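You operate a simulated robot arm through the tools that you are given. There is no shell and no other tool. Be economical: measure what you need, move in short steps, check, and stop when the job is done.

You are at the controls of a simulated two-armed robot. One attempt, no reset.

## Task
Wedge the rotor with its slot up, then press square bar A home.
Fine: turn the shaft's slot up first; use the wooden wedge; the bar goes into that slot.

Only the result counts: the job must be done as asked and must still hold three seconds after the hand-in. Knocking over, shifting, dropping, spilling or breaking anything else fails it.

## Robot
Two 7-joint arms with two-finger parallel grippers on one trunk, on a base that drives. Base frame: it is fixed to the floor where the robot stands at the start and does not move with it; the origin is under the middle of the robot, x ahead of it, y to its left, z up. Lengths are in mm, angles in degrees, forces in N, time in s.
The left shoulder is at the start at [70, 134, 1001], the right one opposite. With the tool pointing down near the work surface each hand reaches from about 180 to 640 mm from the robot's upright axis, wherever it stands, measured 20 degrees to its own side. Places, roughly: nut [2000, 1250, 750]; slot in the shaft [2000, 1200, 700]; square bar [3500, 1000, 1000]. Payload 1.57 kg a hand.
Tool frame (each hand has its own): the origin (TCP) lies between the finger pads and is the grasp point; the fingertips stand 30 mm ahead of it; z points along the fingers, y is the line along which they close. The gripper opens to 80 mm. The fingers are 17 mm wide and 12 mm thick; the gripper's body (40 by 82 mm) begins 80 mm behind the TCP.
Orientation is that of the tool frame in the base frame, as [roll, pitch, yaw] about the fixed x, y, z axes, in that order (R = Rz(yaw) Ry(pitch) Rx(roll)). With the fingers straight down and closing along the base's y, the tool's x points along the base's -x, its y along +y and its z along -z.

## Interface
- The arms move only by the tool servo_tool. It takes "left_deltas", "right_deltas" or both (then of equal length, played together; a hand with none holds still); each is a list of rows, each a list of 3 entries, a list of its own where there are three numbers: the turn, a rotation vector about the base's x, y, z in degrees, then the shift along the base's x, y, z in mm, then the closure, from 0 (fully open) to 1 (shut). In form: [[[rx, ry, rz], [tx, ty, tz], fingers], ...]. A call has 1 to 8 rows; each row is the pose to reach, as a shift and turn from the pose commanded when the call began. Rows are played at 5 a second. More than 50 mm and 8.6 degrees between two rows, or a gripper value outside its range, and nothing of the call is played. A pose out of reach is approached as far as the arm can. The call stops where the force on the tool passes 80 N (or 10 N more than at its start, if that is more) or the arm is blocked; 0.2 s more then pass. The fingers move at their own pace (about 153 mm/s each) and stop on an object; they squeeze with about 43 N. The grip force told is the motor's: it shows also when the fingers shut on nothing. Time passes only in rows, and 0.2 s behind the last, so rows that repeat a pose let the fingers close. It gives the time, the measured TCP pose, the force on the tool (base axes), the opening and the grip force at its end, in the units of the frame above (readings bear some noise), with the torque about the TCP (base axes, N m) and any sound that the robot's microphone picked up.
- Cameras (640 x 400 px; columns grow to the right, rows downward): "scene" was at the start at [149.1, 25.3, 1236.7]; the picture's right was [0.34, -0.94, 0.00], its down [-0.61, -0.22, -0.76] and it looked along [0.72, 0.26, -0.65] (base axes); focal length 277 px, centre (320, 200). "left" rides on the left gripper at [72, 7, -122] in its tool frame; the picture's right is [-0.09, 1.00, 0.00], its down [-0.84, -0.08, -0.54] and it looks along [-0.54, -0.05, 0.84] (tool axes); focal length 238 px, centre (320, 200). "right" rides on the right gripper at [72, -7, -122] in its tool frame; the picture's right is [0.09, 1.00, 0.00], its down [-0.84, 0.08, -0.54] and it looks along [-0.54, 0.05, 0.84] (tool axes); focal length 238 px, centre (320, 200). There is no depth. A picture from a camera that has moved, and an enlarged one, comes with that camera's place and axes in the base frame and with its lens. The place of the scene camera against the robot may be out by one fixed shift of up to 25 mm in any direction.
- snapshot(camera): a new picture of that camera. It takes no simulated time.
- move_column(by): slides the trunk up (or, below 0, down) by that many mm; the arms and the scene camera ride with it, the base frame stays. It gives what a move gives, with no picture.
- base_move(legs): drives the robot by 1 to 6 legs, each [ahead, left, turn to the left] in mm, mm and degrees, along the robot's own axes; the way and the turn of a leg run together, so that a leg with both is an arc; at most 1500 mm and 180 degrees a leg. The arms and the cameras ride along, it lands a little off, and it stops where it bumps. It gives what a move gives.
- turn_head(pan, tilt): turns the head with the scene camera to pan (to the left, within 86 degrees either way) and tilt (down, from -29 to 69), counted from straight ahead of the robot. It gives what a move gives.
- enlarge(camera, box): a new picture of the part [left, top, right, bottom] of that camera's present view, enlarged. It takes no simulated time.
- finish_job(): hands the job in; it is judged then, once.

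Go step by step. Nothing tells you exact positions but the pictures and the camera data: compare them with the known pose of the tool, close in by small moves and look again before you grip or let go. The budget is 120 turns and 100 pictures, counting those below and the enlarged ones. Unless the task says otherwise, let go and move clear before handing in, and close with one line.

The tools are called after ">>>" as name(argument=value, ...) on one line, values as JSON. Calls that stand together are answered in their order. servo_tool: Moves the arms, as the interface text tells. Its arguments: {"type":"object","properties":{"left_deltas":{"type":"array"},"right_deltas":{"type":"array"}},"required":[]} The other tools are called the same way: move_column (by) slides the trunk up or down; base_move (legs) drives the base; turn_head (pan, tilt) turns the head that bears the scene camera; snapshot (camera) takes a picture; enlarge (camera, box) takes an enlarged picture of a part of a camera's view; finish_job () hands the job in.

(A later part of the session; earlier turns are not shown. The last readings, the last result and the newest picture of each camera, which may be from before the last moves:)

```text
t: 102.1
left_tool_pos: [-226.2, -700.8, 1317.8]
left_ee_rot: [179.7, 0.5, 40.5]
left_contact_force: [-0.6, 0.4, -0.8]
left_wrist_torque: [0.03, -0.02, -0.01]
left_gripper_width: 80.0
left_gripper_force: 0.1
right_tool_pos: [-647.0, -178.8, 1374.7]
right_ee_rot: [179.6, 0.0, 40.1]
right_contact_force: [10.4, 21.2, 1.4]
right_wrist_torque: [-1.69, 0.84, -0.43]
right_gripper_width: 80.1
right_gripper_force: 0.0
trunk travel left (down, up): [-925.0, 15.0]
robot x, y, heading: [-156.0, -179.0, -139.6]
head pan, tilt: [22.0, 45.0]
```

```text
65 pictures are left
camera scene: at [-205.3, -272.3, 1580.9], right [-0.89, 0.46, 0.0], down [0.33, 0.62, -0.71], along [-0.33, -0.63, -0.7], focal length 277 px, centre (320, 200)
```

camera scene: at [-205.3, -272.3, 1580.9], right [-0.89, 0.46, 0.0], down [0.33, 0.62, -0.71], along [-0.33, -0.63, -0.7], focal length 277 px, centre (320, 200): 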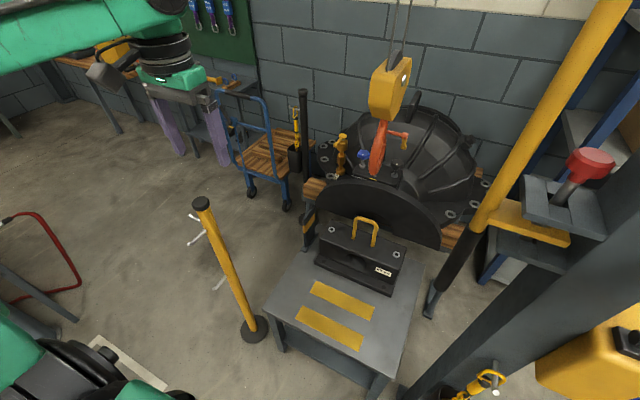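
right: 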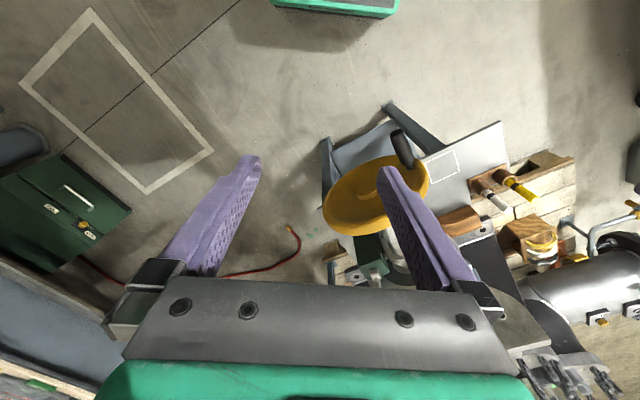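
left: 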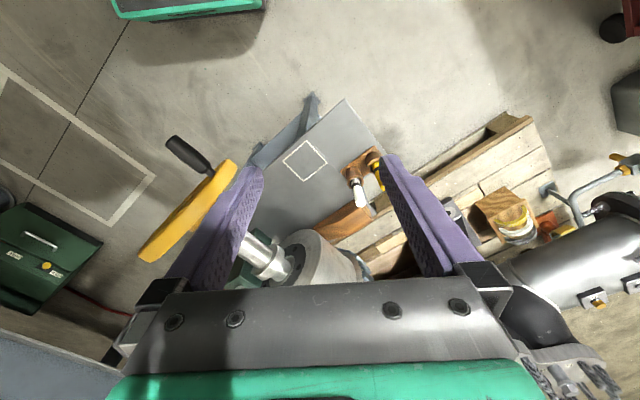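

The extended right hand touched the crane post lightly. I'll turn back, move off, and then turn.

>>> base_move(legs=[[0, 0, -5], [-260, 20, 0]])

>>> turn_head(pan=-40, tilt=30)

>>> snapshot(camera="scene")

```text
t: 104.5
left_tool_pos: [-55.0, -569.5, 1311.3]
left_ee_rot: [179.9, -0.2, 35.3]
left_contact_force: [-0.3, -0.1, -0.4]
left_wrist_torque: [-0.01, -0.06, -0.02]
left_gripper_width: 79.7
left_gripper_force: 0.0
right_tool_pos: [-430.7, -13.9, 1374.0]
right_ee_rot: [180.0, -0.5, 35.1]
right_contact_force: [0.0, 0.3, -0.1]
right_wrist_torque: [0.01, -0.03, 0.01]
right_gripper_width: 79.9
right_gripper_force: 0.1
trunk travel left (down, up): [-925.0, 15.0]
robot x, y, heading: [71.4, -42.3, -144.8]
head pan, tilt: [22.0, 45.0]
```

```text
t: 105.8
left_tool_pos: [-53.2, -567.7, 1312.1]
left_ee_rot: [179.9, 0.0, 35.4]
left_contact_force: [-0.6, 0.5, -0.8]
left_wrist_torque: [0.03, -0.02, 0.0]
left_gripper_width: 79.9
left_gripper_force: 0.0
right_tool_pos: [-428.0, -11.2, 1374.0]
right_ee_rot: [179.9, -0.3, 35.2]
right_contact_force: [0.0, 1.4, 0.7]
right_wrist_torque: [0.04, -0.02, -0.01]
right_gripper_width: 80.2
right_gripper_force: 0.1
trunk travel left (down, up): [-925.0, 15.0]
robot x, y, heading: [69.0, -40.7, -144.5]
head pan, tilt: [-40.0, 30.0]
```

```text
64 pictures are left
camera scene: at [-42.4, -67.3, 1602.3], right [0.08, 1.0, 0.0], down [0.5, -0.04, -0.87], along [-0.86, 0.07, -0.5], focal length 277 px, centre (320, 200)
```

scene: 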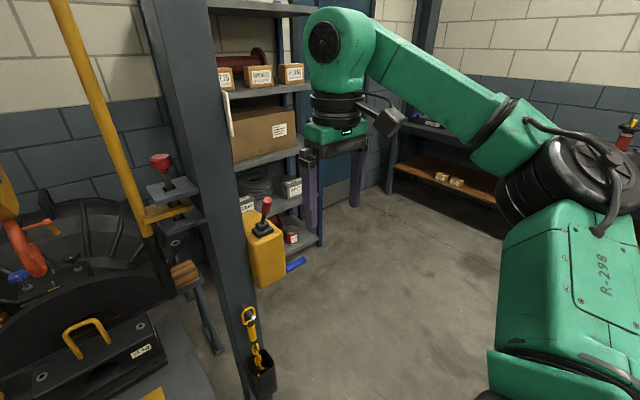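

>>> base_move(legs=[[0, 0, 144.5]])

>>> turn_head(pan=15, tilt=50)

>>> snapshot(camera="scene")

```text
t: 112.1
left_tool_pos: [479.5, 310.4, 1312.2]
left_ee_rot: [179.9, 0.0, 179.3]
left_contact_force: [-0.2, 0.0, 0.1]
left_wrist_torque: [-0.02, 0.01, 0.0]
left_gripper_width: 80.1
left_gripper_force: 0.1
right_tool_pos: [455.5, -359.2, 1375.1]
right_ee_rot: [179.9, -0.4, 179.1]
right_contact_force: [-0.3, 0.2, 0.1]
right_wrist_torque: [0.0, -0.03, -0.01]
right_gripper_width: 79.9
right_gripper_force: 0.1
trunk travel left (down, up): [-925.0, 15.0]
robot x, y, heading: [74.6, -41.9, -0.7]
head pan, tilt: [-40.0, 30.0]
```

```text
t: 113.3
left_tool_pos: [479.1, 310.9, 1312.7]
left_ee_rot: [179.9, 0.1, 179.3]
left_contact_force: [-0.2, -0.6, -0.9]
left_wrist_torque: [0.0, 0.01, 0.03]
left_gripper_width: 80.0
left_gripper_force: 0.0
right_tool_pos: [455.6, -358.3, 1374.6]
right_ee_rot: [179.9, -0.5, 179.0]
right_contact_force: [0.4, 0.1, 0.2]
right_wrist_torque: [0.0, -0.02, 0.01]
right_gripper_width: 79.9
right_gripper_force: 0.0
trunk travel left (down, up): [-925.0, 15.0]
robot x, y, heading: [69.9, -41.1, -0.9]
head pan, tilt: [15.0, 50.0]
```

```text
63 pictures are left
camera scene: at [214.2, -26.8, 1572.9], right [0.25, -0.97, 0.0], down [-0.74, -0.19, -0.64], along [0.62, 0.16, -0.77], focal length 277 px, centre (320, 200)
```

scene: 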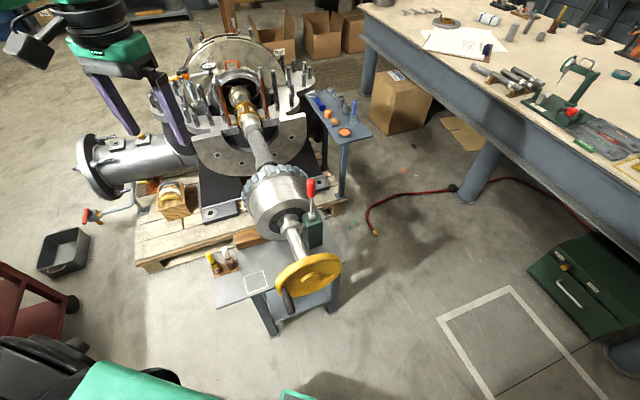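

>>> enlarge(camera="scene", box=[200, 150, 360, 340])

>>> snapshot(camera="left")

```text
2.11 times, centred on (280, 245) of scene
camera zoom: at [214.2, -26.8, 1572.9], right [0.25, -0.97, 0.0], down [-0.74, -0.19, -0.64], along [0.62, 0.16, -0.77], focal length 583 px, centre (404, 105)
```

zoom: 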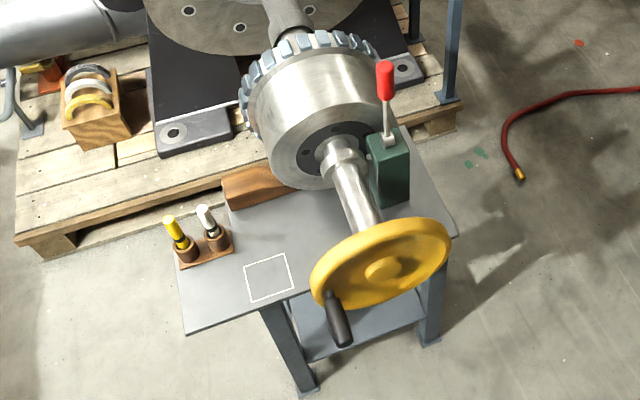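

```text
61 pictures are left
camera left: at [406.9, 316.3, 1434.6], right [0.1, 0.99, 0.0], down [0.84, -0.09, 0.54], along [0.54, -0.05, -0.84], focal length 238 px, centre (320, 200)
```

left: 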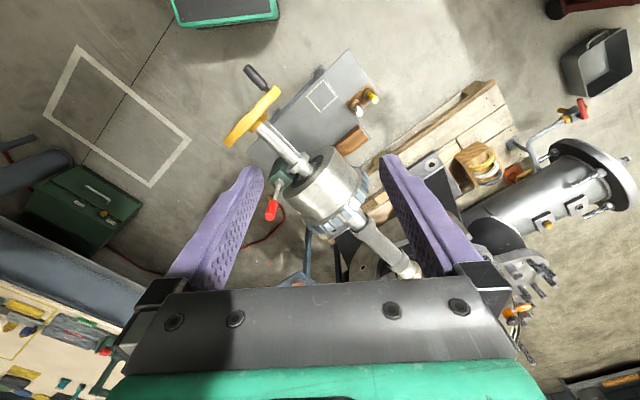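

The wheel must turn clockwise (seen from here) about 98°. I'll lower the trunk and measure handle, hub, and wedge with the left hand camera.

>>> move_column(by=-350)

>>> snapshot(camera="left")

>>> snapshot(camera="scene")

```text
t: 116.8
left_tool_pos: [479.9, 309.8, 962.8]
left_ee_rot: [180.0, 0.0, 179.3]
left_contact_force: [0.0, -0.7, -0.4]
left_wrist_torque: [-0.04, -0.04, -0.04]
left_gripper_width: 80.1
left_gripper_force: 0.1
right_tool_pos: [455.5, -359.6, 1025.3]
right_ee_rot: [179.9, -0.4, 178.9]
right_contact_force: [0.9, 0.4, 0.7]
right_wrist_torque: [0.0, 0.0, -0.02]
right_gripper_width: 79.8
right_gripper_force: 0.1
trunk travel left (down, up): [-575.0, 365.0]
robot x, y, heading: [70.3, -41.3, -0.7]
head pan, tilt: [15.0, 50.0]
```

```text
60 pictures are left
camera left: at [406.8, 316.4, 1084.6], right [0.1, 0.99, 0.0], down [0.84, -0.09, 0.54], along [0.54, -0.05, -0.84], focal length 238 px, centre (320, 200)
```

left: 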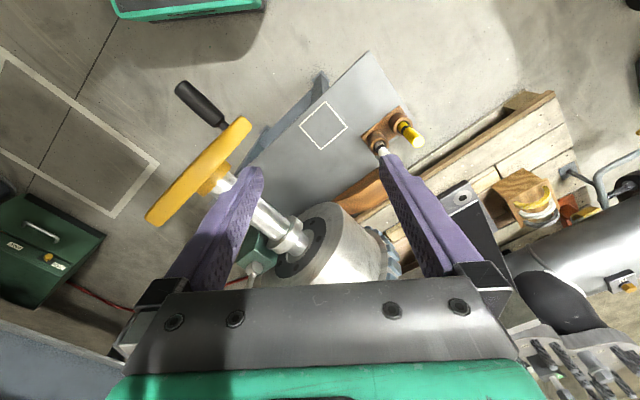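

```text
59 pictures are left
camera scene: at [214.0, -26.6, 1222.9], right [0.25, -0.97, 0.0], down [-0.74, -0.19, -0.64], along [0.62, 0.16, -0.77], focal length 277 px, centre (320, 200)
```

scene: 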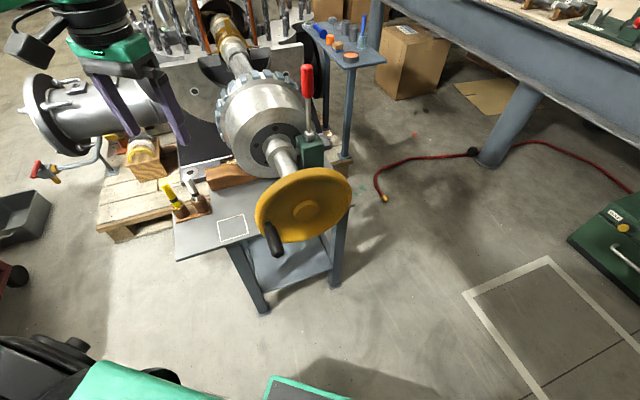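

Handle is at about 9 o'clock (slot-aligned), hub near [553,110,742], radius ≈85. I'll bring the left hand over the handle, fingers down, turned 35°.

>>> servo_tool(left_deltas=[[[0, 0, 7], [-6, -34, -20], 0], [[0, 0, 14], [-12, -68, -40], 0], [[0, 0, 21], [-18, -102, -60], 0], [[0, 0, 28], [-24, -136, -80], 0], [[0, 0, 35.5], [-30, -170, -103], 0], [[0, 0, 35.5], [-30, -170, -103], 0]])

>>> snapshot(camera="left")

>>> enlarge(camera="scene", box=[160, 120, 380, 300])

```text
t: 118.2
left_tool_pos: [448.9, 140.7, 859.2]
left_ee_rot: [179.9, 0.0, -145.1]
left_contact_force: [0.2, -0.4, -0.2]
left_wrist_torque: [-0.01, -0.01, -0.02]
left_gripper_width: 80.1
left_gripper_force: 0.0
right_tool_pos: [455.2, -360.0, 1025.3]
right_ee_rot: [180.0, -0.3, 179.1]
right_contact_force: [0.3, 1.0, 0.0]
right_wrist_torque: [0.0, 0.02, 0.02]
right_gripper_width: 80.2
right_gripper_force: 0.0
trunk travel left (down, up): [-575.0, 365.0]
robot x, y, heading: [68.2, -40.4, -1.0]
head pan, tilt: [15.0, 50.0]
```

```text
58 pictures are left
camera left: at [386.4, 103.5, 979.7], right [-0.49, 0.87, 0.0], down [0.73, 0.41, 0.54], along [0.47, 0.27, -0.84], focal length 238 px, centre (320, 200)
```

left: 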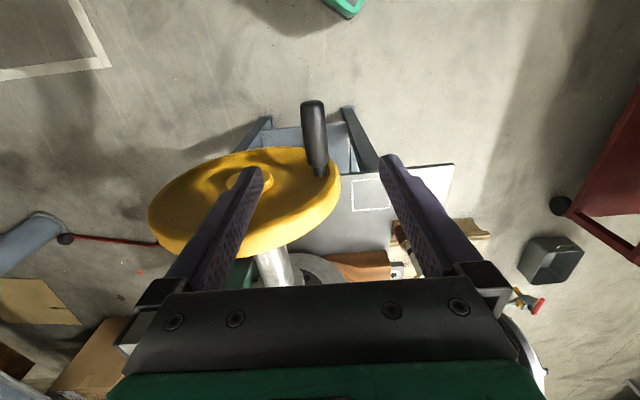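

```text
2.22 times, centred on (270, 210) of scene
camera zoom: at [213.8, -26.0, 1222.9], right [0.25, -0.97, 0.0], down [-0.74, -0.19, -0.64], along [0.62, 0.16, -0.77], focal length 616 px, centre (431, 178)
```

zoom: 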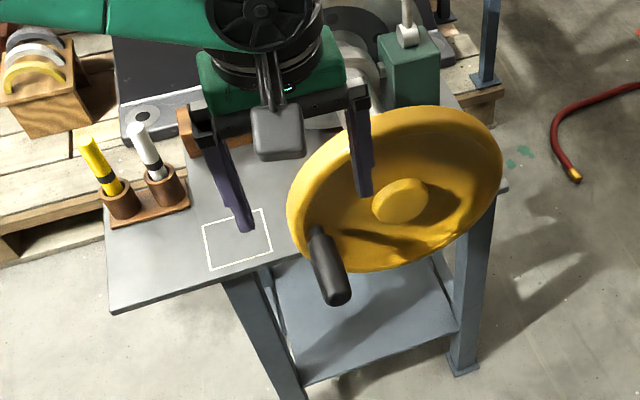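

Lined up; lowering over the handle with a small correction, then closing.

>>> servo_tool(left_deltas=[[[0, 0, 0], [9, -2, -30], 0], [[0, 0, 0], [9, -2, -70], 0], [[0, 0, 0], [9, -2, -110], 0], [[0, 0, 0], [9, -2, -127], 0], [[0, 0, 0], [9, -2, -127], 0]])

>>> snapshot(camera="left")

```text
t: 119.4
left_tool_pos: [459.3, 138.7, 733.5]
left_ee_rot: [179.9, 0.0, -145.2]
left_contact_force: [-0.6, -0.2, -0.5]
left_wrist_torque: [0.01, 0.01, -0.02]
left_gripper_width: 80.1
left_gripper_force: 0.0
right_tool_pos: [455.0, -359.0, 1024.3]
right_ee_rot: [179.8, -0.3, 179.1]
right_contact_force: [-0.4, -0.5, -0.5]
right_wrist_torque: [-0.01, 0.02, 0.03]
right_gripper_width: 80.0
right_gripper_force: 0.1
trunk travel left (down, up): [-575.0, 365.0]
robot x, y, heading: [72.7, -40.2, -0.7]
head pan, tilt: [15.0, 50.0]
```

```text
56 pictures are left
camera left: at [394.9, 101.0, 854.2], right [-0.49, 0.87, 0.0], down [0.73, 0.41, 0.54], along [0.47, 0.27, -0.84], focal length 238 px, centre (320, 200)
```

left: 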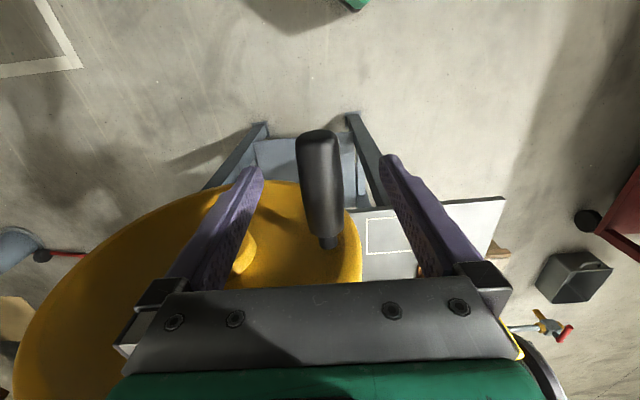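

>>> servo_tool(left_deltas=[[[0, 0, 0], [0, 0, 0], 0.5], [[0, 0, 0], [0, 0, 0], 1], [[0, 0, 0], [0, 0, 0], 1]])

>>> snapshot(camera="left")

```text
t: 120.2
left_tool_pos: [458.2, 138.9, 732.2]
left_ee_rot: [179.9, 0.0, -145.0]
left_contact_force: [-2.3, 3.1, -2.0]
left_wrist_torque: [0.56, -0.54, 0.68]
left_gripper_width: 26.6
left_gripper_force: 37.4
right_tool_pos: [455.1, -358.5, 1024.9]
right_ee_rot: [-180.0, -0.3, 179.1]
right_contact_force: [0.1, 0.2, 0.3]
right_wrist_torque: [0.01, 0.0, -0.01]
right_gripper_width: 79.9
right_gripper_force: 0.0
trunk travel left (down, up): [-575.0, 365.0]
robot x, y, heading: [69.7, -43.8, -0.8]
head pan, tilt: [15.0, 50.0]
```

```text
55 pictures are left
camera left: at [394.8, 101.7, 854.3], right [-0.49, 0.87, 0.0], down [0.73, 0.41, 0.54], along [0.47, 0.27, -0.84], focal length 238 px, centre (320, 200)
```

left: 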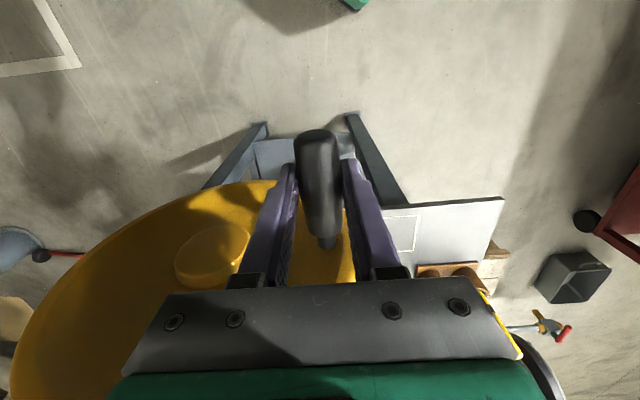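

>>> servo_tool(left_deltas=[[[0, 0, 0], [0, 0, 8], 1], [[0, 0, 0], [0, 0, 16.5], 1], [[0, 0, 0], [1.7, -2.4, 32.7], 1], [[0, 0, 0], [1.7, -2.4, 32.7], 1]])

```text
t: 121.2
left_tool_pos: [460.5, 136.3, 770.7]
left_ee_rot: [-179.7, 0.7, -145.1]
left_contact_force: [-6.8, 16.3, 25.5]
left_wrist_torque: [0.39, 0.46, 0.54]
left_gripper_width: 27.1
left_gripper_force: 38.0
right_tool_pos: [452.0, -357.4, 1027.7]
right_ee_rot: [-179.9, -0.1, 179.1]
right_contact_force: [0.6, -0.1, 0.6]
right_wrist_torque: [0.01, -0.01, -0.01]
right_gripper_width: 79.8
right_gripper_force: 0.1
trunk travel left (down, up): [-575.0, 365.0]
robot x, y, heading: [70.3, -39.5, -0.8]
head pan, tilt: [15.0, 50.0]
```

>>> servo_tool(left_deltas=[[[0, 0, 0], [2.9, -4, 14], 1], [[0, 0, 0], [6.9, -9.7, 25.9], 1], [[0, 0, 0], [11, -15.5, 35], 1], [[0, 0, 0], [15.5, -22, 42], 1], [[0, 0, 0], [15.5, -22, 42], 1]])

>>> snapshot(camera="left")

```text
t: 122.4
left_tool_pos: [475.9, 111.9, 806.8]
left_ee_rot: [180.0, 0.1, -145.1]
left_contact_force: [-0.7, -0.1, 0.4]
left_wrist_torque: [0.01, 0.02, 0.02]
left_gripper_width: 0.1
left_gripper_force: 20.9
right_tool_pos: [454.4, -359.4, 1024.9]
right_ee_rot: [180.0, -0.3, 179.0]
right_contact_force: [-0.8, -1.1, -0.7]
right_wrist_torque: [-0.03, -0.04, 0.0]
right_gripper_width: 80.2
right_gripper_force: 0.0
trunk travel left (down, up): [-575.0, 365.0]
robot x, y, heading: [70.0, -40.6, -0.7]
head pan, tilt: [15.0, 50.0]
```

```text
54 pictures are left
camera left: at [411.9, 75.7, 929.3], right [-0.49, 0.87, 0.0], down [0.73, 0.41, 0.54], along [0.47, 0.27, -0.84], focal length 238 px, centre (320, 200)
```

left: 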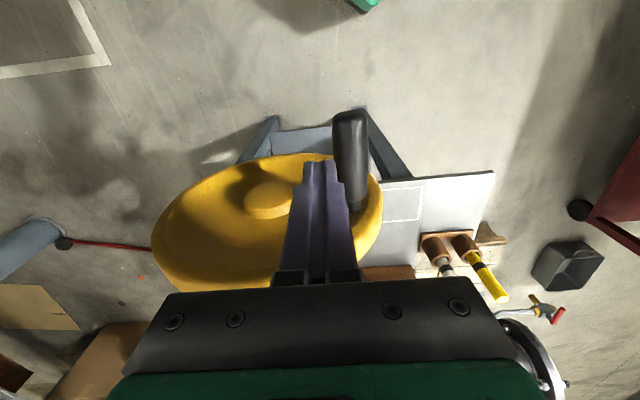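

The grip slipped: the rotor is heavy, so I must go slower. I'll rise, open and re-measure the handle.

>>> servo_tool(left_deltas=[[[0, 0, 0], [0, 0, 40], 1], [[0, 0, 0], [0, 0, 60], 1], [[0, 0, 0], [0, 0, 60], 0], [[0, 0, 0], [0, 0, 60], 0]])

>>> snapshot(camera="left")

>>> enlarge(camera="scene", box=[160, 120, 380, 300])

```text
t: 123.4
left_tool_pos: [475.1, 113.0, 868.2]
left_ee_rot: [179.9, 0.0, -145.2]
left_contact_force: [-0.7, -1.0, 0.0]
left_wrist_torque: [0.0, -0.03, -0.03]
left_gripper_width: 80.0
left_gripper_force: 0.0
right_tool_pos: [455.0, -358.6, 1023.7]
right_ee_rot: [179.9, -0.3, 179.0]
right_contact_force: [-0.2, 0.4, -0.8]
right_wrist_torque: [-0.03, 0.0, 0.03]
right_gripper_width: 80.2
right_gripper_force: 0.1
trunk travel left (down, up): [-575.0, 365.0]
robot x, y, heading: [70.4, -40.3, -0.8]
head pan, tilt: [15.0, 50.0]
```

```text
53 pictures are left
camera left: at [411.8, 76.1, 989.6], right [-0.49, 0.87, 0.0], down [0.73, 0.41, 0.54], along [0.47, 0.27, -0.84], focal length 238 px, centre (320, 200)
```

left: 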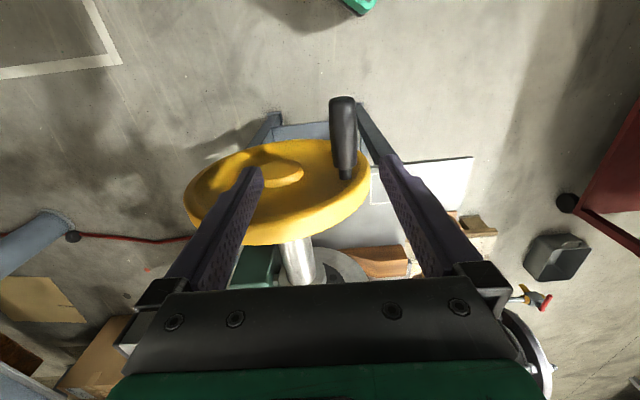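

```text
2.22 times, centred on (270, 210) of scene
camera zoom: at [213.9, -26.6, 1222.9], right [0.25, -0.97, 0.0], down [-0.74, -0.19, -0.64], along [0.62, 0.16, -0.77], focal length 616 px, centre (431, 178)
```

zoom: 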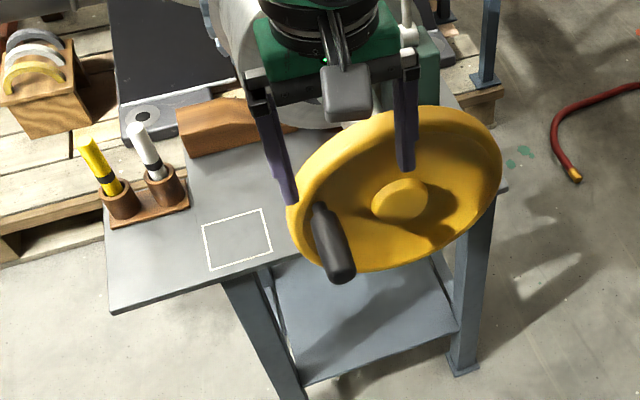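

Handle now at about [464,132,766]. Re-gripping, then moving slowly.

>>> servo_tool(left_deltas=[[[0, 0, 0], [-11, 19.5, -30], 0], [[0, 0, 0], [-11, 19.5, -70], 0], [[0, 0, 0], [-11, 19.5, -102], 0], [[0, 0, 0], [-11, 19.5, -102], 0.5], [[0, 0, 0], [-11, 19.5, -102], 1], [[0, 0, 0], [-11, 19.5, -102], 1], [[0, 0, 0], [-11, 19.5, -102], 1]])

>>> snapshot(camera="left")

```text
t: 125.0
left_tool_pos: [463.6, 133.4, 763.4]
left_ee_rot: [179.8, -0.1, -145.1]
left_contact_force: [-8.1, 10.4, -5.3]
left_wrist_torque: [0.75, -0.61, 0.8]
left_gripper_width: 27.0
left_gripper_force: 37.5
right_tool_pos: [453.9, -356.6, 1026.5]
right_ee_rot: [-179.8, -0.4, 179.2]
right_contact_force: [0.3, -0.5, 0.4]
right_wrist_torque: [0.02, 0.01, -0.01]
right_gripper_width: 80.0
right_gripper_force: 0.0
trunk travel left (down, up): [-575.0, 365.0]
robot x, y, heading: [70.4, -42.5, -0.6]
head pan, tilt: [15.0, 50.0]
```

```text
51 pictures are left
camera left: at [399.6, 95.4, 885.4], right [-0.49, 0.87, 0.0], down [0.73, 0.41, 0.54], along [0.47, 0.27, -0.84], focal length 238 px, centre (320, 200)
```

left: 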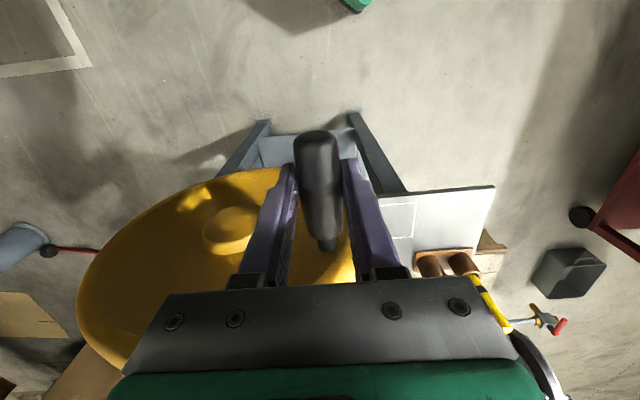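

>>> servo_tool(left_deltas=[[[0, 0, 0], [0.6, -0.8, 2.5], 1], [[0, 0, 0], [1.5, -2.1, 6], 1], [[0, 0, 0], [2.5, -3.6, 9.8], 1], [[0, 0, 0], [4.1, -5.8, 14.5], 1], [[0, 0, 0], [5.8, -8.2, 19], 1], [[0, 0, 0], [7.7, -10.9, 23.2], 1], [[0, 0, 0], [9, -12.7, 25.8], 1], [[0, 0, 0], [9.8, -13.9, 27.2], 1]])

```text
t: 126.8
left_tool_pos: [472.9, 120.0, 796.0]
left_ee_rot: [-179.8, 0.4, -145.1]
left_contact_force: [-4.8, 4.2, 13.8]
left_wrist_torque: [0.13, 0.26, 0.51]
left_gripper_width: 27.0
left_gripper_force: 37.8
right_tool_pos: [452.8, -359.5, 1025.2]
right_ee_rot: [179.9, -0.2, 179.1]
right_contact_force: [0.1, -0.5, 0.9]
right_wrist_torque: [0.0, -0.01, -0.02]
right_gripper_width: 80.1
right_gripper_force: 0.1
trunk travel left (down, up): [-575.0, 365.0]
robot x, y, heading: [68.8, -42.1, -0.8]
head pan, tilt: [15.0, 50.0]
```

>>> servo_tool(left_deltas=[[[0, 0, 0], [1.8, -2.6, 4.5], 1], [[0, 0, 0], [4.9, -6.9, 8.8], 1], [[0, 0, 0], [8.1, -11.5, 12.6], 1], [[0, 0, 0], [11.6, -16.3, 16], 1], [[0, 0, 0], [15.1, -21.4, 18.8], 1], [[0, 0, 0], [18.8, -26.6, 21.1], 1], [[0, 0, 0], [21.9, -30.9, 22.5], 1], [[0, 0, 0], [24.2, -34.2, 23.3], 1]])

>>> snapshot(camera="left")

```text
t: 128.6
left_tool_pos: [504.1, 77.9, 820.8]
left_ee_rot: [-179.2, 0.6, -145.5]
left_contact_force: [16.5, -14.2, 26.9]
left_wrist_torque: [-0.31, -0.19, 0.69]
left_gripper_width: 27.2
left_gripper_force: 37.7
right_tool_pos: [456.1, -362.9, 1023.3]
right_ee_rot: [179.8, -0.3, 178.9]
right_contact_force: [-1.2, 0.2, 0.1]
right_wrist_torque: [0.02, 0.02, -0.01]
right_gripper_width: 79.8
right_gripper_force: 0.0
trunk travel left (down, up): [-575.0, 365.0]
robot x, y, heading: [67.1, -42.8, -0.9]
head pan, tilt: [15.0, 50.0]
```

```text
50 pictures are left
camera left: at [438.5, 42.1, 941.4], right [-0.49, 0.87, -0.01], down [0.72, 0.41, 0.55], along [0.49, 0.26, -0.83], focal length 238 px, centre (320, 200)
```

left: 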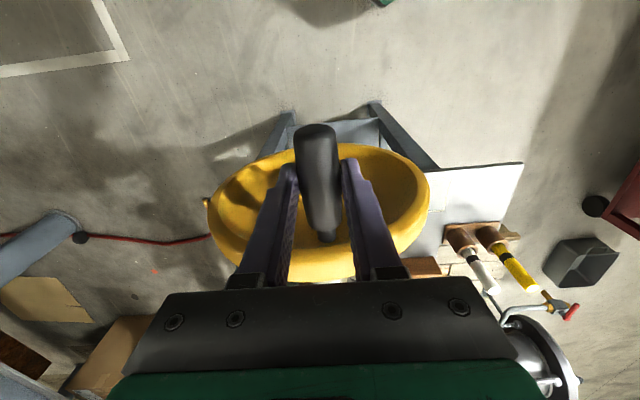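

>>> servo_tool(left_deltas=[[[0, 0, 0], [2, -2, 3], 1], [[0, 0, 0], [2, -2, 3], 1], [[0, 0, 0], [2, -2, 3], 1], [[0, 0, 0], [2, -2, 3], 1]])

>>> snapshot(camera="left")

>>> enlarge(camera="scene", box=[160, 100, 380, 280])

```text
t: 129.6
left_tool_pos: [498.9, 84.8, 817.7]
left_ee_rot: [179.3, -0.2, -145.1]
left_contact_force: [4.5, -1.3, 2.9]
left_wrist_torque: [-0.16, -0.42, 0.52]
left_gripper_width: 26.8
left_gripper_force: 37.7
right_tool_pos: [456.7, -357.8, 1024.1]
right_ee_rot: [179.9, -0.4, 179.0]
right_contact_force: [0.2, -0.3, -0.4]
right_wrist_torque: [0.0, 0.0, 0.0]
right_gripper_width: 80.1
right_gripper_force: 0.0
trunk travel left (down, up): [-575.0, 365.0]
robot x, y, heading: [74.2, -42.8, -0.6]
head pan, tilt: [15.0, 50.0]
```

```text
49 pictures are left
camera left: at [436.6, 47.1, 938.9], right [-0.49, 0.87, 0.01], down [0.74, 0.41, 0.54], along [0.46, 0.27, -0.84], focal length 238 px, centre (320, 200)
```

left: 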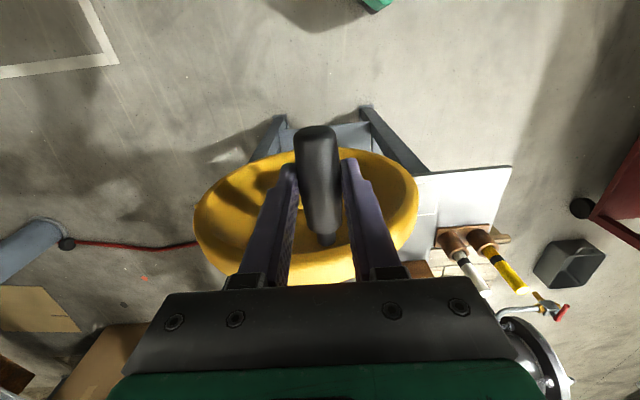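

```text
2.22 times, centred on (270, 190) of scene
camera zoom: at [214.2, -26.6, 1222.6], right [0.25, -0.97, 0.0], down [-0.74, -0.19, -0.64], along [0.62, 0.16, -0.77], focal length 616 px, centre (431, 222)
```

zoom: 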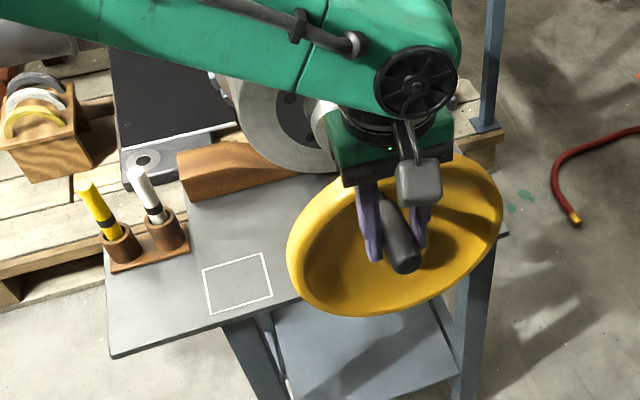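

>>> servo_tool(left_deltas=[[[0, 0, 0], [1.7, -2.4, 0.8], 1], [[0, 0, 0], [4.3, -6.1, 1.8], 1], [[0, 0, 0], [7.1, -10, 2.4], 1], [[0, 0, 0], [9.7, -13.7, 2.9], 1], [[0, 0, 0], [11.5, -16.2, 3], 1], [[0, 0, 0], [13.3, -18.8, 3.1], 1], [[0, 0, 0], [13.3, -18.8, 3.1], 1], [[0, 0, 0], [13.3, -18.8, 3.1], 1]])

>>> servo_tool(left_deltas=[[[0, 0, 0], [0, 0, 0], 1], [[0, 0, 0], [0, 0, 0], 1], [[0, 0, 0], [0, 0, 0], 1]])

>>> snapshot(camera="left")

```text
t: 131.4
left_tool_pos: [519.4, 55.7, 823.1]
left_ee_rot: [-179.6, 0.3, -145.3]
left_contact_force: [12.6, -26.9, -1.4]
left_wrist_torque: [-0.77, -0.07, 0.45]
left_gripper_width: 27.1
left_gripper_force: 37.6
right_tool_pos: [458.8, -366.1, 1020.9]
right_ee_rot: [179.6, -0.7, 178.8]
right_contact_force: [-0.1, 0.7, -0.2]
right_wrist_torque: [0.03, 0.0, -0.01]
right_gripper_width: 80.2
right_gripper_force: 0.0
trunk travel left (down, up): [-575.0, 365.0]
robot x, y, heading: [72.1, -42.3, -0.9]
head pan, tilt: [15.0, 50.0]
```

```text
t: 132.2
left_tool_pos: [511.4, 66.2, 823.9]
left_ee_rot: [179.7, 0.2, -145.0]
left_contact_force: [2.0, -0.4, 21.3]
left_wrist_torque: [0.21, -0.52, 0.49]
left_gripper_width: 26.6
left_gripper_force: 38.0
right_tool_pos: [453.3, -359.5, 1026.0]
right_ee_rot: [180.0, -0.2, 179.1]
right_contact_force: [-0.2, -0.3, 0.0]
right_wrist_torque: [0.01, 0.0, 0.03]
right_gripper_width: 80.1
right_gripper_force: 0.1
trunk travel left (down, up): [-575.0, 365.0]
robot x, y, heading: [74.1, -45.0, -0.5]
head pan, tilt: [15.0, 50.0]
```

```text
47 pictures are left
camera left: at [448.5, 29.0, 945.0], right [-0.5, 0.87, 0.0], down [0.73, 0.41, 0.55], along [0.47, 0.27, -0.84], focal length 238 px, centre (320, 200)
```

left: 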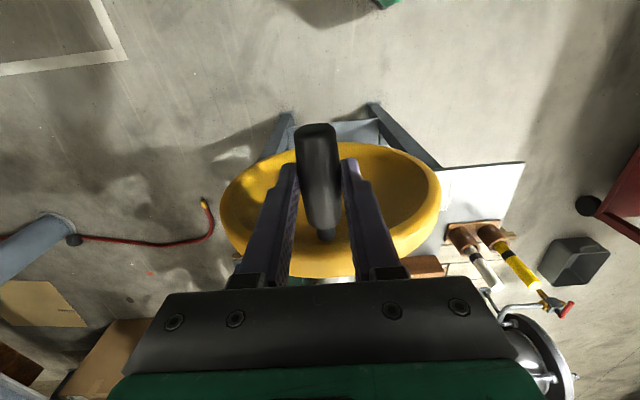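

Handle is at 12 o'clock. I'll let it settle, release, rise, and check it stays, then look at the wedge.

>>> servo_tool(left_deltas=[[[0, 0, 0], [0, 0, 0], 1], [[0, 0, 0], [0, 0, 0], 1], [[0, 0, 0], [0, 0, 0], 1], [[0, 0, 0], [0, 0, 0], 1], [[0, 0, 0], [0, 0, 0], 0.7], [[0, 0, 0], [0, 0, 0], 0.2], [[0, 0, 0], [0, 0, 0], 0]])

>>> servo_tool(left_deltas=[[[0, 0, 0], [0, 0, 40], 0], [[0, 0, 0], [0, 0, 80], 0], [[0, 0, 0], [0, 0, 120], 0], [[0, 0, 0], [0, 40, 140], 0], [[0, 0, 0], [0, 85, 140], 0], [[0, 0, 0], [0, 130, 140], 0], [[0, 0, 0], [0, 175, 140], 0]])

>>> snapshot(camera="left")

>>> enlarge(camera="scene", box=[160, 90, 380, 270])

```text
t: 133.8
left_tool_pos: [512.4, 64.4, 821.2]
left_ee_rot: [179.9, 0.0, -145.1]
left_contact_force: [0.5, -0.4, -0.3]
left_wrist_torque: [0.04, 0.02, 0.01]
left_gripper_width: 79.8
left_gripper_force: 0.0
right_tool_pos: [453.8, -360.0, 1025.0]
right_ee_rot: [-180.0, -0.2, 179.0]
right_contact_force: [-0.4, 0.0, 0.8]
right_wrist_torque: [-0.05, -0.02, 0.01]
right_gripper_width: 79.8
right_gripper_force: 0.1
trunk travel left (down, up): [-575.0, 365.0]
robot x, y, heading: [69.1, -41.8, -0.9]
head pan, tilt: [15.0, 50.0]
```

```text
t: 135.4
left_tool_pos: [514.5, 241.2, 961.6]
left_ee_rot: [180.0, 0.0, -145.2]
left_contact_force: [0.0, 1.3, 0.1]
left_wrist_torque: [0.0, -0.03, 0.0]
left_gripper_width: 80.0
left_gripper_force: 0.1
right_tool_pos: [454.6, -357.8, 1025.0]
right_ee_rot: [-180.0, -0.4, 179.1]
right_contact_force: [0.4, -0.3, -0.2]
right_wrist_torque: [-0.02, -0.01, 0.02]
right_gripper_width: 79.9
right_gripper_force: 0.2
trunk travel left (down, up): [-575.0, 365.0]
robot x, y, heading: [69.3, -40.9, -0.8]
head pan, tilt: [15.0, 50.0]
```

```text
46 pictures are left
camera left: at [451.4, 204.9, 1083.4], right [-0.49, 0.87, 0.0], down [0.73, 0.41, 0.54], along [0.47, 0.27, -0.84], focal length 238 px, centre (320, 200)
```

left: 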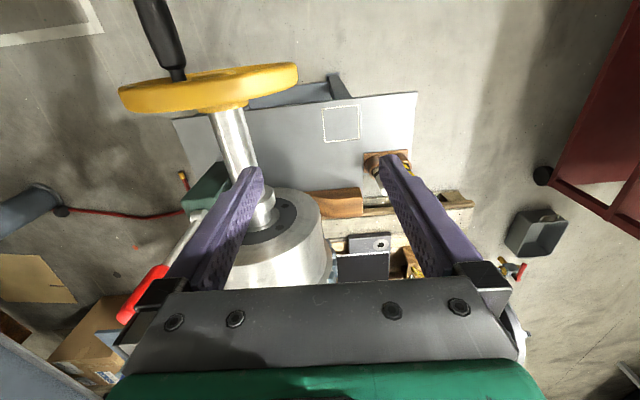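

```text
2.22 times, centred on (270, 180) of scene
camera zoom: at [214.0, -24.9, 1222.8], right [0.25, -0.97, 0.0], down [-0.74, -0.19, -0.64], along [0.62, 0.16, -0.77], focal length 616 px, centre (431, 244)
```

zoom: 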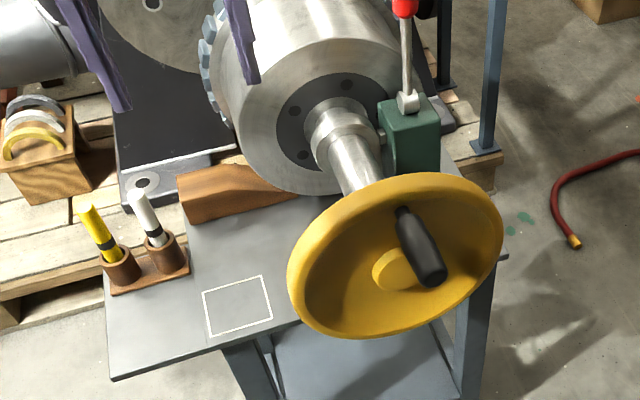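

>>> enlarge(camera="left", box=[220, 150, 400, 270])

>>> turn_head(pan=35, tilt=50)

>>> enlarge(camera="scene", box=[300, 60, 460, 200])

```text
3.33 times, centred on (310, 210) of left
camera zoom: at [451.4, 204.9, 1083.4], right [-0.49, 0.87, 0.0], down [0.73, 0.41, 0.54], along [0.47, 0.27, -0.84], focal length 794 px, centre (353, 167)
```

zoom: 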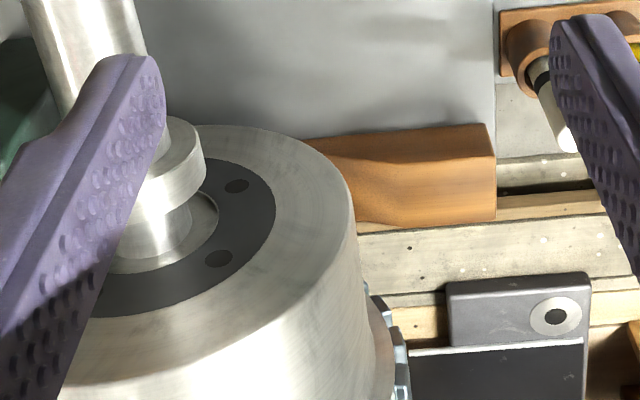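

```text
t: 136.2
left_tool_pos: [515.7, 239.8, 962.1]
left_ee_rot: [179.8, 0.1, -145.1]
left_contact_force: [0.8, 0.1, -0.7]
left_wrist_torque: [-0.02, 0.03, -0.03]
left_gripper_width: 80.1
left_gripper_force: 0.2
right_tool_pos: [455.0, -360.6, 1024.4]
right_ee_rot: [179.8, -0.4, 179.0]
right_contact_force: [0.4, 0.5, -0.2]
right_wrist_torque: [0.0, -0.02, 0.02]
right_gripper_width: 80.0
right_gripper_force: 0.0
trunk travel left (down, up): [-575.0, 365.0]
robot x, y, heading: [71.9, -41.2, -0.6]
head pan, tilt: [35.0, 50.0]
```

```text
2.86 times, centred on (380, 130) of scene
camera zoom: at [203.2, -2.5, 1222.8], right [0.56, -0.83, 0.0], down [-0.63, -0.43, -0.64], along [0.53, 0.36, -0.77], focal length 792 px, centre (149, 400)
```

zoom: 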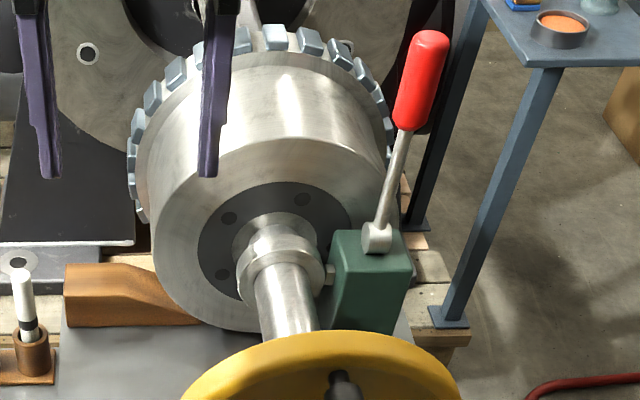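

The rotor holds by friction. The wedge is about 48 mm high, 53 mm wide, its butt end near [675,449] on the table (z≈577), pointing under the drum. I'll shift the base to reach it.

>>> base_move(legs=[[70, 270, 0]])

>>> snapshot(camera="left")

```text
t: 138.1
left_tool_pos: [589.1, 505.5, 962.5]
left_ee_rot: [179.9, 0.0, -145.3]
left_contact_force: [0.1, 0.0, -0.8]
left_wrist_torque: [-0.01, 0.01, -0.03]
left_gripper_width: 79.9
left_gripper_force: 0.0
right_tool_pos: [528.9, -92.1, 1025.3]
right_ee_rot: [179.9, -0.3, 178.9]
right_contact_force: [0.2, -0.9, 1.0]
right_wrist_torque: [-0.01, -0.02, 0.02]
right_gripper_width: 80.3
right_gripper_force: 0.2
trunk travel left (down, up): [-575.0, 365.0]
robot x, y, heading: [141.5, 226.6, -0.8]
head pan, tilt: [35.0, 50.0]
```

```text
42 pictures are left
camera left: at [526.3, 470.1, 1083.8], right [-0.49, 0.87, 0.0], down [0.73, 0.41, 0.54], along [0.47, 0.27, -0.84], focal length 238 px, centre (320, 200)
```

left: 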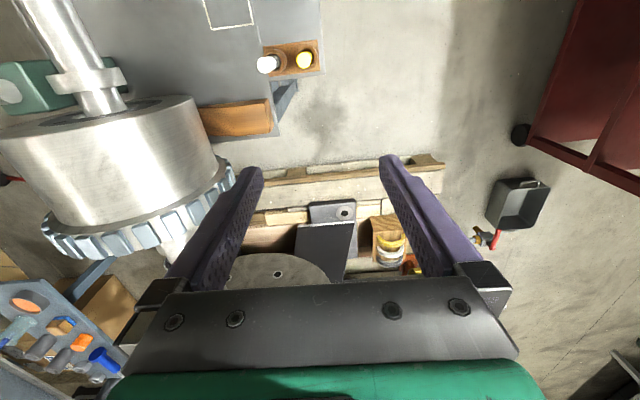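

>>> enlarge(camera="left", box=[190, 30, 330, 150])

```text
3.33 times, centred on (260, 90) of left
camera zoom: at [526.3, 470.1, 1083.8], right [-0.49, 0.87, 0.0], down [0.73, 0.41, 0.54], along [0.47, 0.27, -0.84], focal length 794 px, centre (520, 567)
```

zoom: 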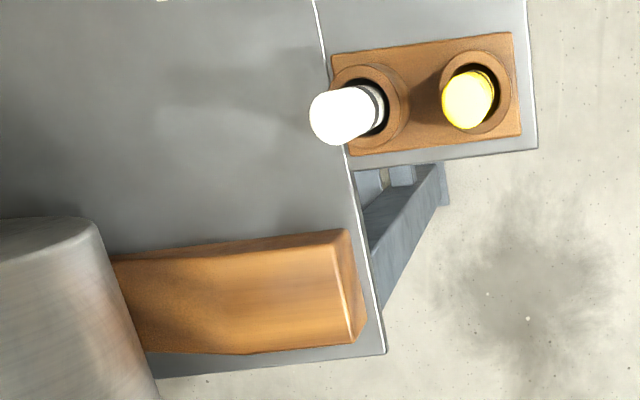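

Wedge butt end: near edge [652,430], far edge [696,460]. I'll turn the left hand so it closes across the wedge and tilt it 35° away from the drum.

>>> servo_tool(left_deltas=[[[0, 0, -8.5], [7, -2, -8], 0], [[0, 0, -17], [14, -4, -16], 0], [[0, 0, -25.5], [20, -5, -24], 0], [[0, 0, -34], [26, -7, -32], 0], [[0, 0, -42.5], [33, -9, -40], 0], [[0, 0, -51], [40, -10, -48], 0], [[0, 0, -59.5], [46, -12, -56], 0], [[0, 0, -68], [52, -13.5, -62], 0]])

>>> servo_tool(left_deltas=[[[0, 0, -7.3], [0, 0, 0], 0], [[0, 0, -14.6], [0, 0, 0], 0], [[0, 0, -22], [0, 0, 0], 0]])

>>> servo_tool(left_deltas=[[[-5.7, -4, 0], [0, 0, -10], 0], [[-11.4, -8.1, 0], [0, 0, -25], 0], [[-17.1, -12.1, 0], [0, 0, -40], 0], [[-22.8, -16.2, 0], [0, 0, -60], 0], [[-28.6, -20.2, 0], [0, 0, -80], 0], [[-28.6, -20.2, 0], [0, 0, -100], 0]])

>>> snapshot(camera="left")

>>> snapshot(camera="scene")

```text
t: 139.9
left_tool_pos: [642.5, 492.9, 899.9]
left_ee_rot: [180.0, 0.0, 146.5]
left_contact_force: [0.6, 0.6, -1.2]
left_wrist_torque: [0.01, 0.01, 0.0]
left_gripper_width: 80.1
left_gripper_force: 0.1
right_tool_pos: [529.8, -92.6, 1023.9]
right_ee_rot: [179.8, -0.4, 178.9]
right_contact_force: [0.5, 0.6, 0.2]
right_wrist_torque: [0.01, 0.04, 0.03]
right_gripper_width: 80.1
right_gripper_force: 0.2
trunk travel left (down, up): [-575.0, 365.0]
robot x, y, heading: [147.9, 227.5, -1.0]
head pan, tilt: [35.0, 50.0]
```

```text
t: 140.7
left_tool_pos: [641.3, 493.8, 900.6]
left_ee_rot: [179.9, 0.1, 124.7]
left_contact_force: [-0.1, 0.3, 0.5]
left_wrist_torque: [-0.01, -0.01, 0.02]
left_gripper_width: 80.1
left_gripper_force: 0.0
right_tool_pos: [529.2, -92.1, 1024.9]
right_ee_rot: [180.0, -0.4, 178.9]
right_contact_force: [0.7, 0.0, -0.6]
right_wrist_torque: [0.04, -0.03, -0.03]
right_gripper_width: 80.0
right_gripper_force: 0.1
trunk travel left (down, up): [-575.0, 365.0]
robot x, y, heading: [139.9, 227.8, -1.0]
head pan, tilt: [35.0, 50.0]
```

```text
t: 142.1
left_tool_pos: [640.6, 492.7, 799.3]
left_ee_rot: [179.5, 35.1, 124.5]
left_contact_force: [-0.8, 0.6, 0.0]
left_wrist_torque: [0.04, -0.03, -0.02]
left_gripper_width: 80.0
left_gripper_force: 0.0
right_tool_pos: [529.5, -92.2, 1024.4]
right_ee_rot: [179.9, -0.4, 178.9]
right_contact_force: [0.4, -0.8, -1.0]
right_wrist_torque: [0.01, -0.01, 0.01]
right_gripper_width: 80.0
right_gripper_force: 0.2
trunk travel left (down, up): [-575.0, 365.0]
robot x, y, heading: [144.1, 224.6, -0.8]
head pan, tilt: [35.0, 50.0]
```

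```text
40 pictures are left
camera left: at [572.4, 600.9, 858.1], right [0.86, 0.51, 0.06], down [0.14, -0.35, 0.92], along [0.49, -0.79, -0.38], focal length 238 px, centre (320, 200)
```

left: 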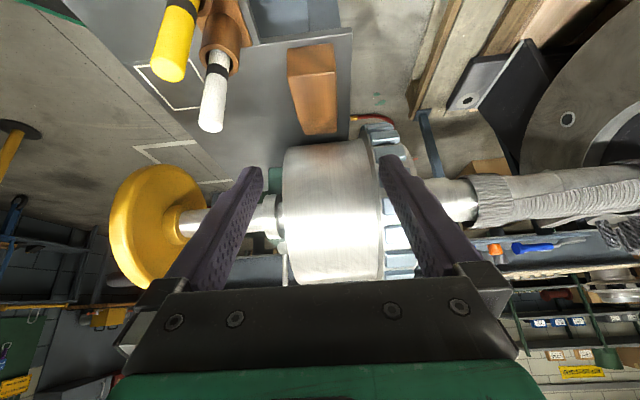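

```text
39 pictures are left
camera scene: at [277.9, 265.5, 1222.8], right [0.56, -0.83, 0.0], down [-0.63, -0.43, -0.64], along [0.53, 0.36, -0.77], focal length 277 px, centre (320, 200)
```

scene: 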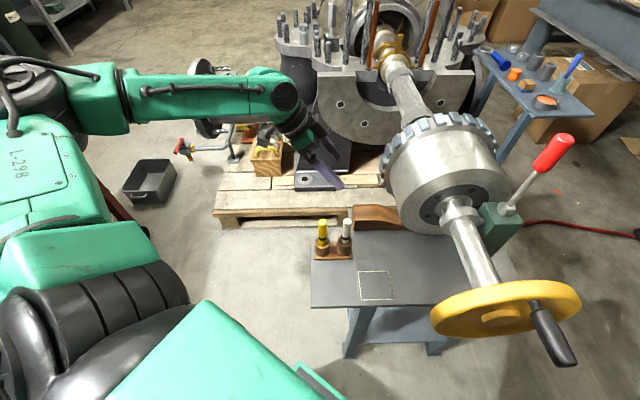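

>>> servo_tool(left_deltas=[[[0, 0, 0], [0, 0, -40], 0], [[0, 0, 0], [0, 0, -81], 0], [[0, 0, 0], [13, -18.5, -113], 0], [[0, 0, 0], [26, -37, -145], 0], [[0, 0, 0], [36, -51, -168], 0], [[0, 0, 0], [36, -51, -168], 0]])

>>> snapshot(camera="left")

>>> enlarge(camera="scene", box=[260, 120, 460, 290])

```text
t: 143.5
left_tool_pos: [659.3, 457.2, 656.1]
left_ee_rot: [179.6, 35.0, 124.5]
left_contact_force: [-0.2, 0.3, -0.5]
left_wrist_torque: [0.03, -0.02, -0.02]
left_gripper_width: 80.1
left_gripper_force: 0.1
left hand out of reach, approached as far as the arm can: row 4, 5, 6
right_tool_pos: [529.0, -91.5, 1023.5]
right_ee_rot: [179.9, -0.4, 178.9]
right_contact_force: [0.4, 0.0, -0.2]
right_wrist_torque: [0.01, 0.01, 0.02]
right_gripper_width: 79.8
right_gripper_force: 0.1
trunk travel left (down, up): [-575.0, 365.0]
robot x, y, heading: [149.3, 228.5, -0.7]
head pan, tilt: [35.0, 50.0]
```

```text
38 pictures are left
camera left: at [590.8, 565.5, 714.7], right [0.86, 0.51, 0.06], down [0.14, -0.36, 0.92], along [0.49, -0.79, -0.38], focal length 238 px, centre (320, 200)
```

left: 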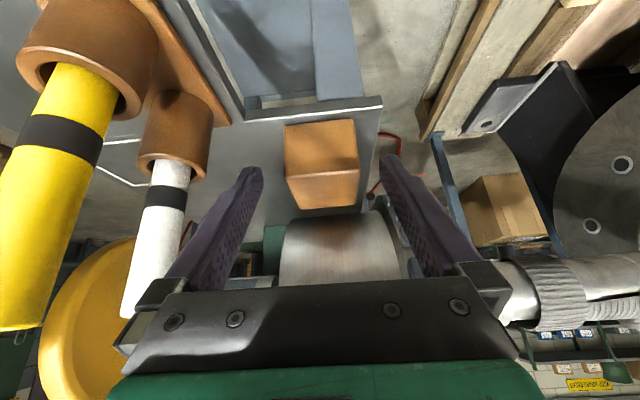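

```text
2.35 times, centred on (360, 205) of scene
camera zoom: at [278.0, 265.3, 1222.8], right [0.56, -0.83, 0.0], down [-0.63, -0.43, -0.64], along [0.53, 0.36, -0.77], focal length 652 px, centre (226, 188)
```

zoom: 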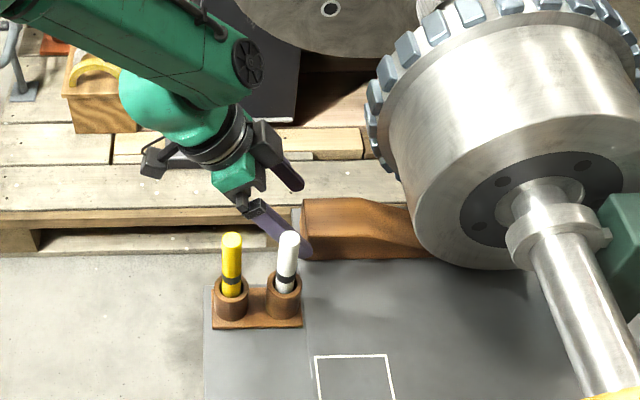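

The wedge is centred between the fingers but the arm is at its reach limit. I'll bring the base closer and lower the trunk.

>>> servo_tool(left_deltas=[[[0, 0, 0], [-30, 20, 5], 0], [[0, 0, 0], [-45, 35, 20], 0], [[0, 0, 0], [-45, 35, 20], 0]])

>>> base_move(legs=[[55, -25, 0]])

```text
t: 144.3
left_tool_pos: [613.6, 492.7, 675.9]
left_ee_rot: [179.5, 35.1, 124.6]
left_contact_force: [0.4, 0.5, 1.0]
left_wrist_torque: [-0.01, -0.02, -0.02]
left_gripper_width: 80.1
left_gripper_force: 0.0
right_tool_pos: [529.3, -90.4, 1025.6]
right_ee_rot: [179.9, -0.4, 178.9]
right_contact_force: [0.0, 0.1, 0.7]
right_wrist_torque: [0.01, 0.03, -0.01]
right_gripper_width: 79.9
right_gripper_force: 0.1
trunk travel left (down, up): [-575.0, 365.0]
robot x, y, heading: [144.6, 229.3, -0.9]
head pan, tilt: [35.0, 50.0]
```

```text
t: 145.3
left_tool_pos: [669.7, 467.3, 677.6]
left_ee_rot: [179.5, 34.9, 124.5]
left_contact_force: [-0.5, 0.1, 0.5]
left_wrist_torque: [-0.02, 0.03, -0.01]
left_gripper_width: 80.0
left_gripper_force: 0.0
right_tool_pos: [583.4, -118.7, 1023.9]
right_ee_rot: [179.9, -0.4, 179.0]
right_contact_force: [1.0, -1.0, 0.3]
right_wrist_torque: [0.02, 0.04, -0.02]
right_gripper_width: 79.8
right_gripper_force: 0.0
trunk travel left (down, up): [-575.0, 365.0]
robot x, y, heading: [202.5, 199.6, -0.8]
head pan, tilt: [35.0, 50.0]
```

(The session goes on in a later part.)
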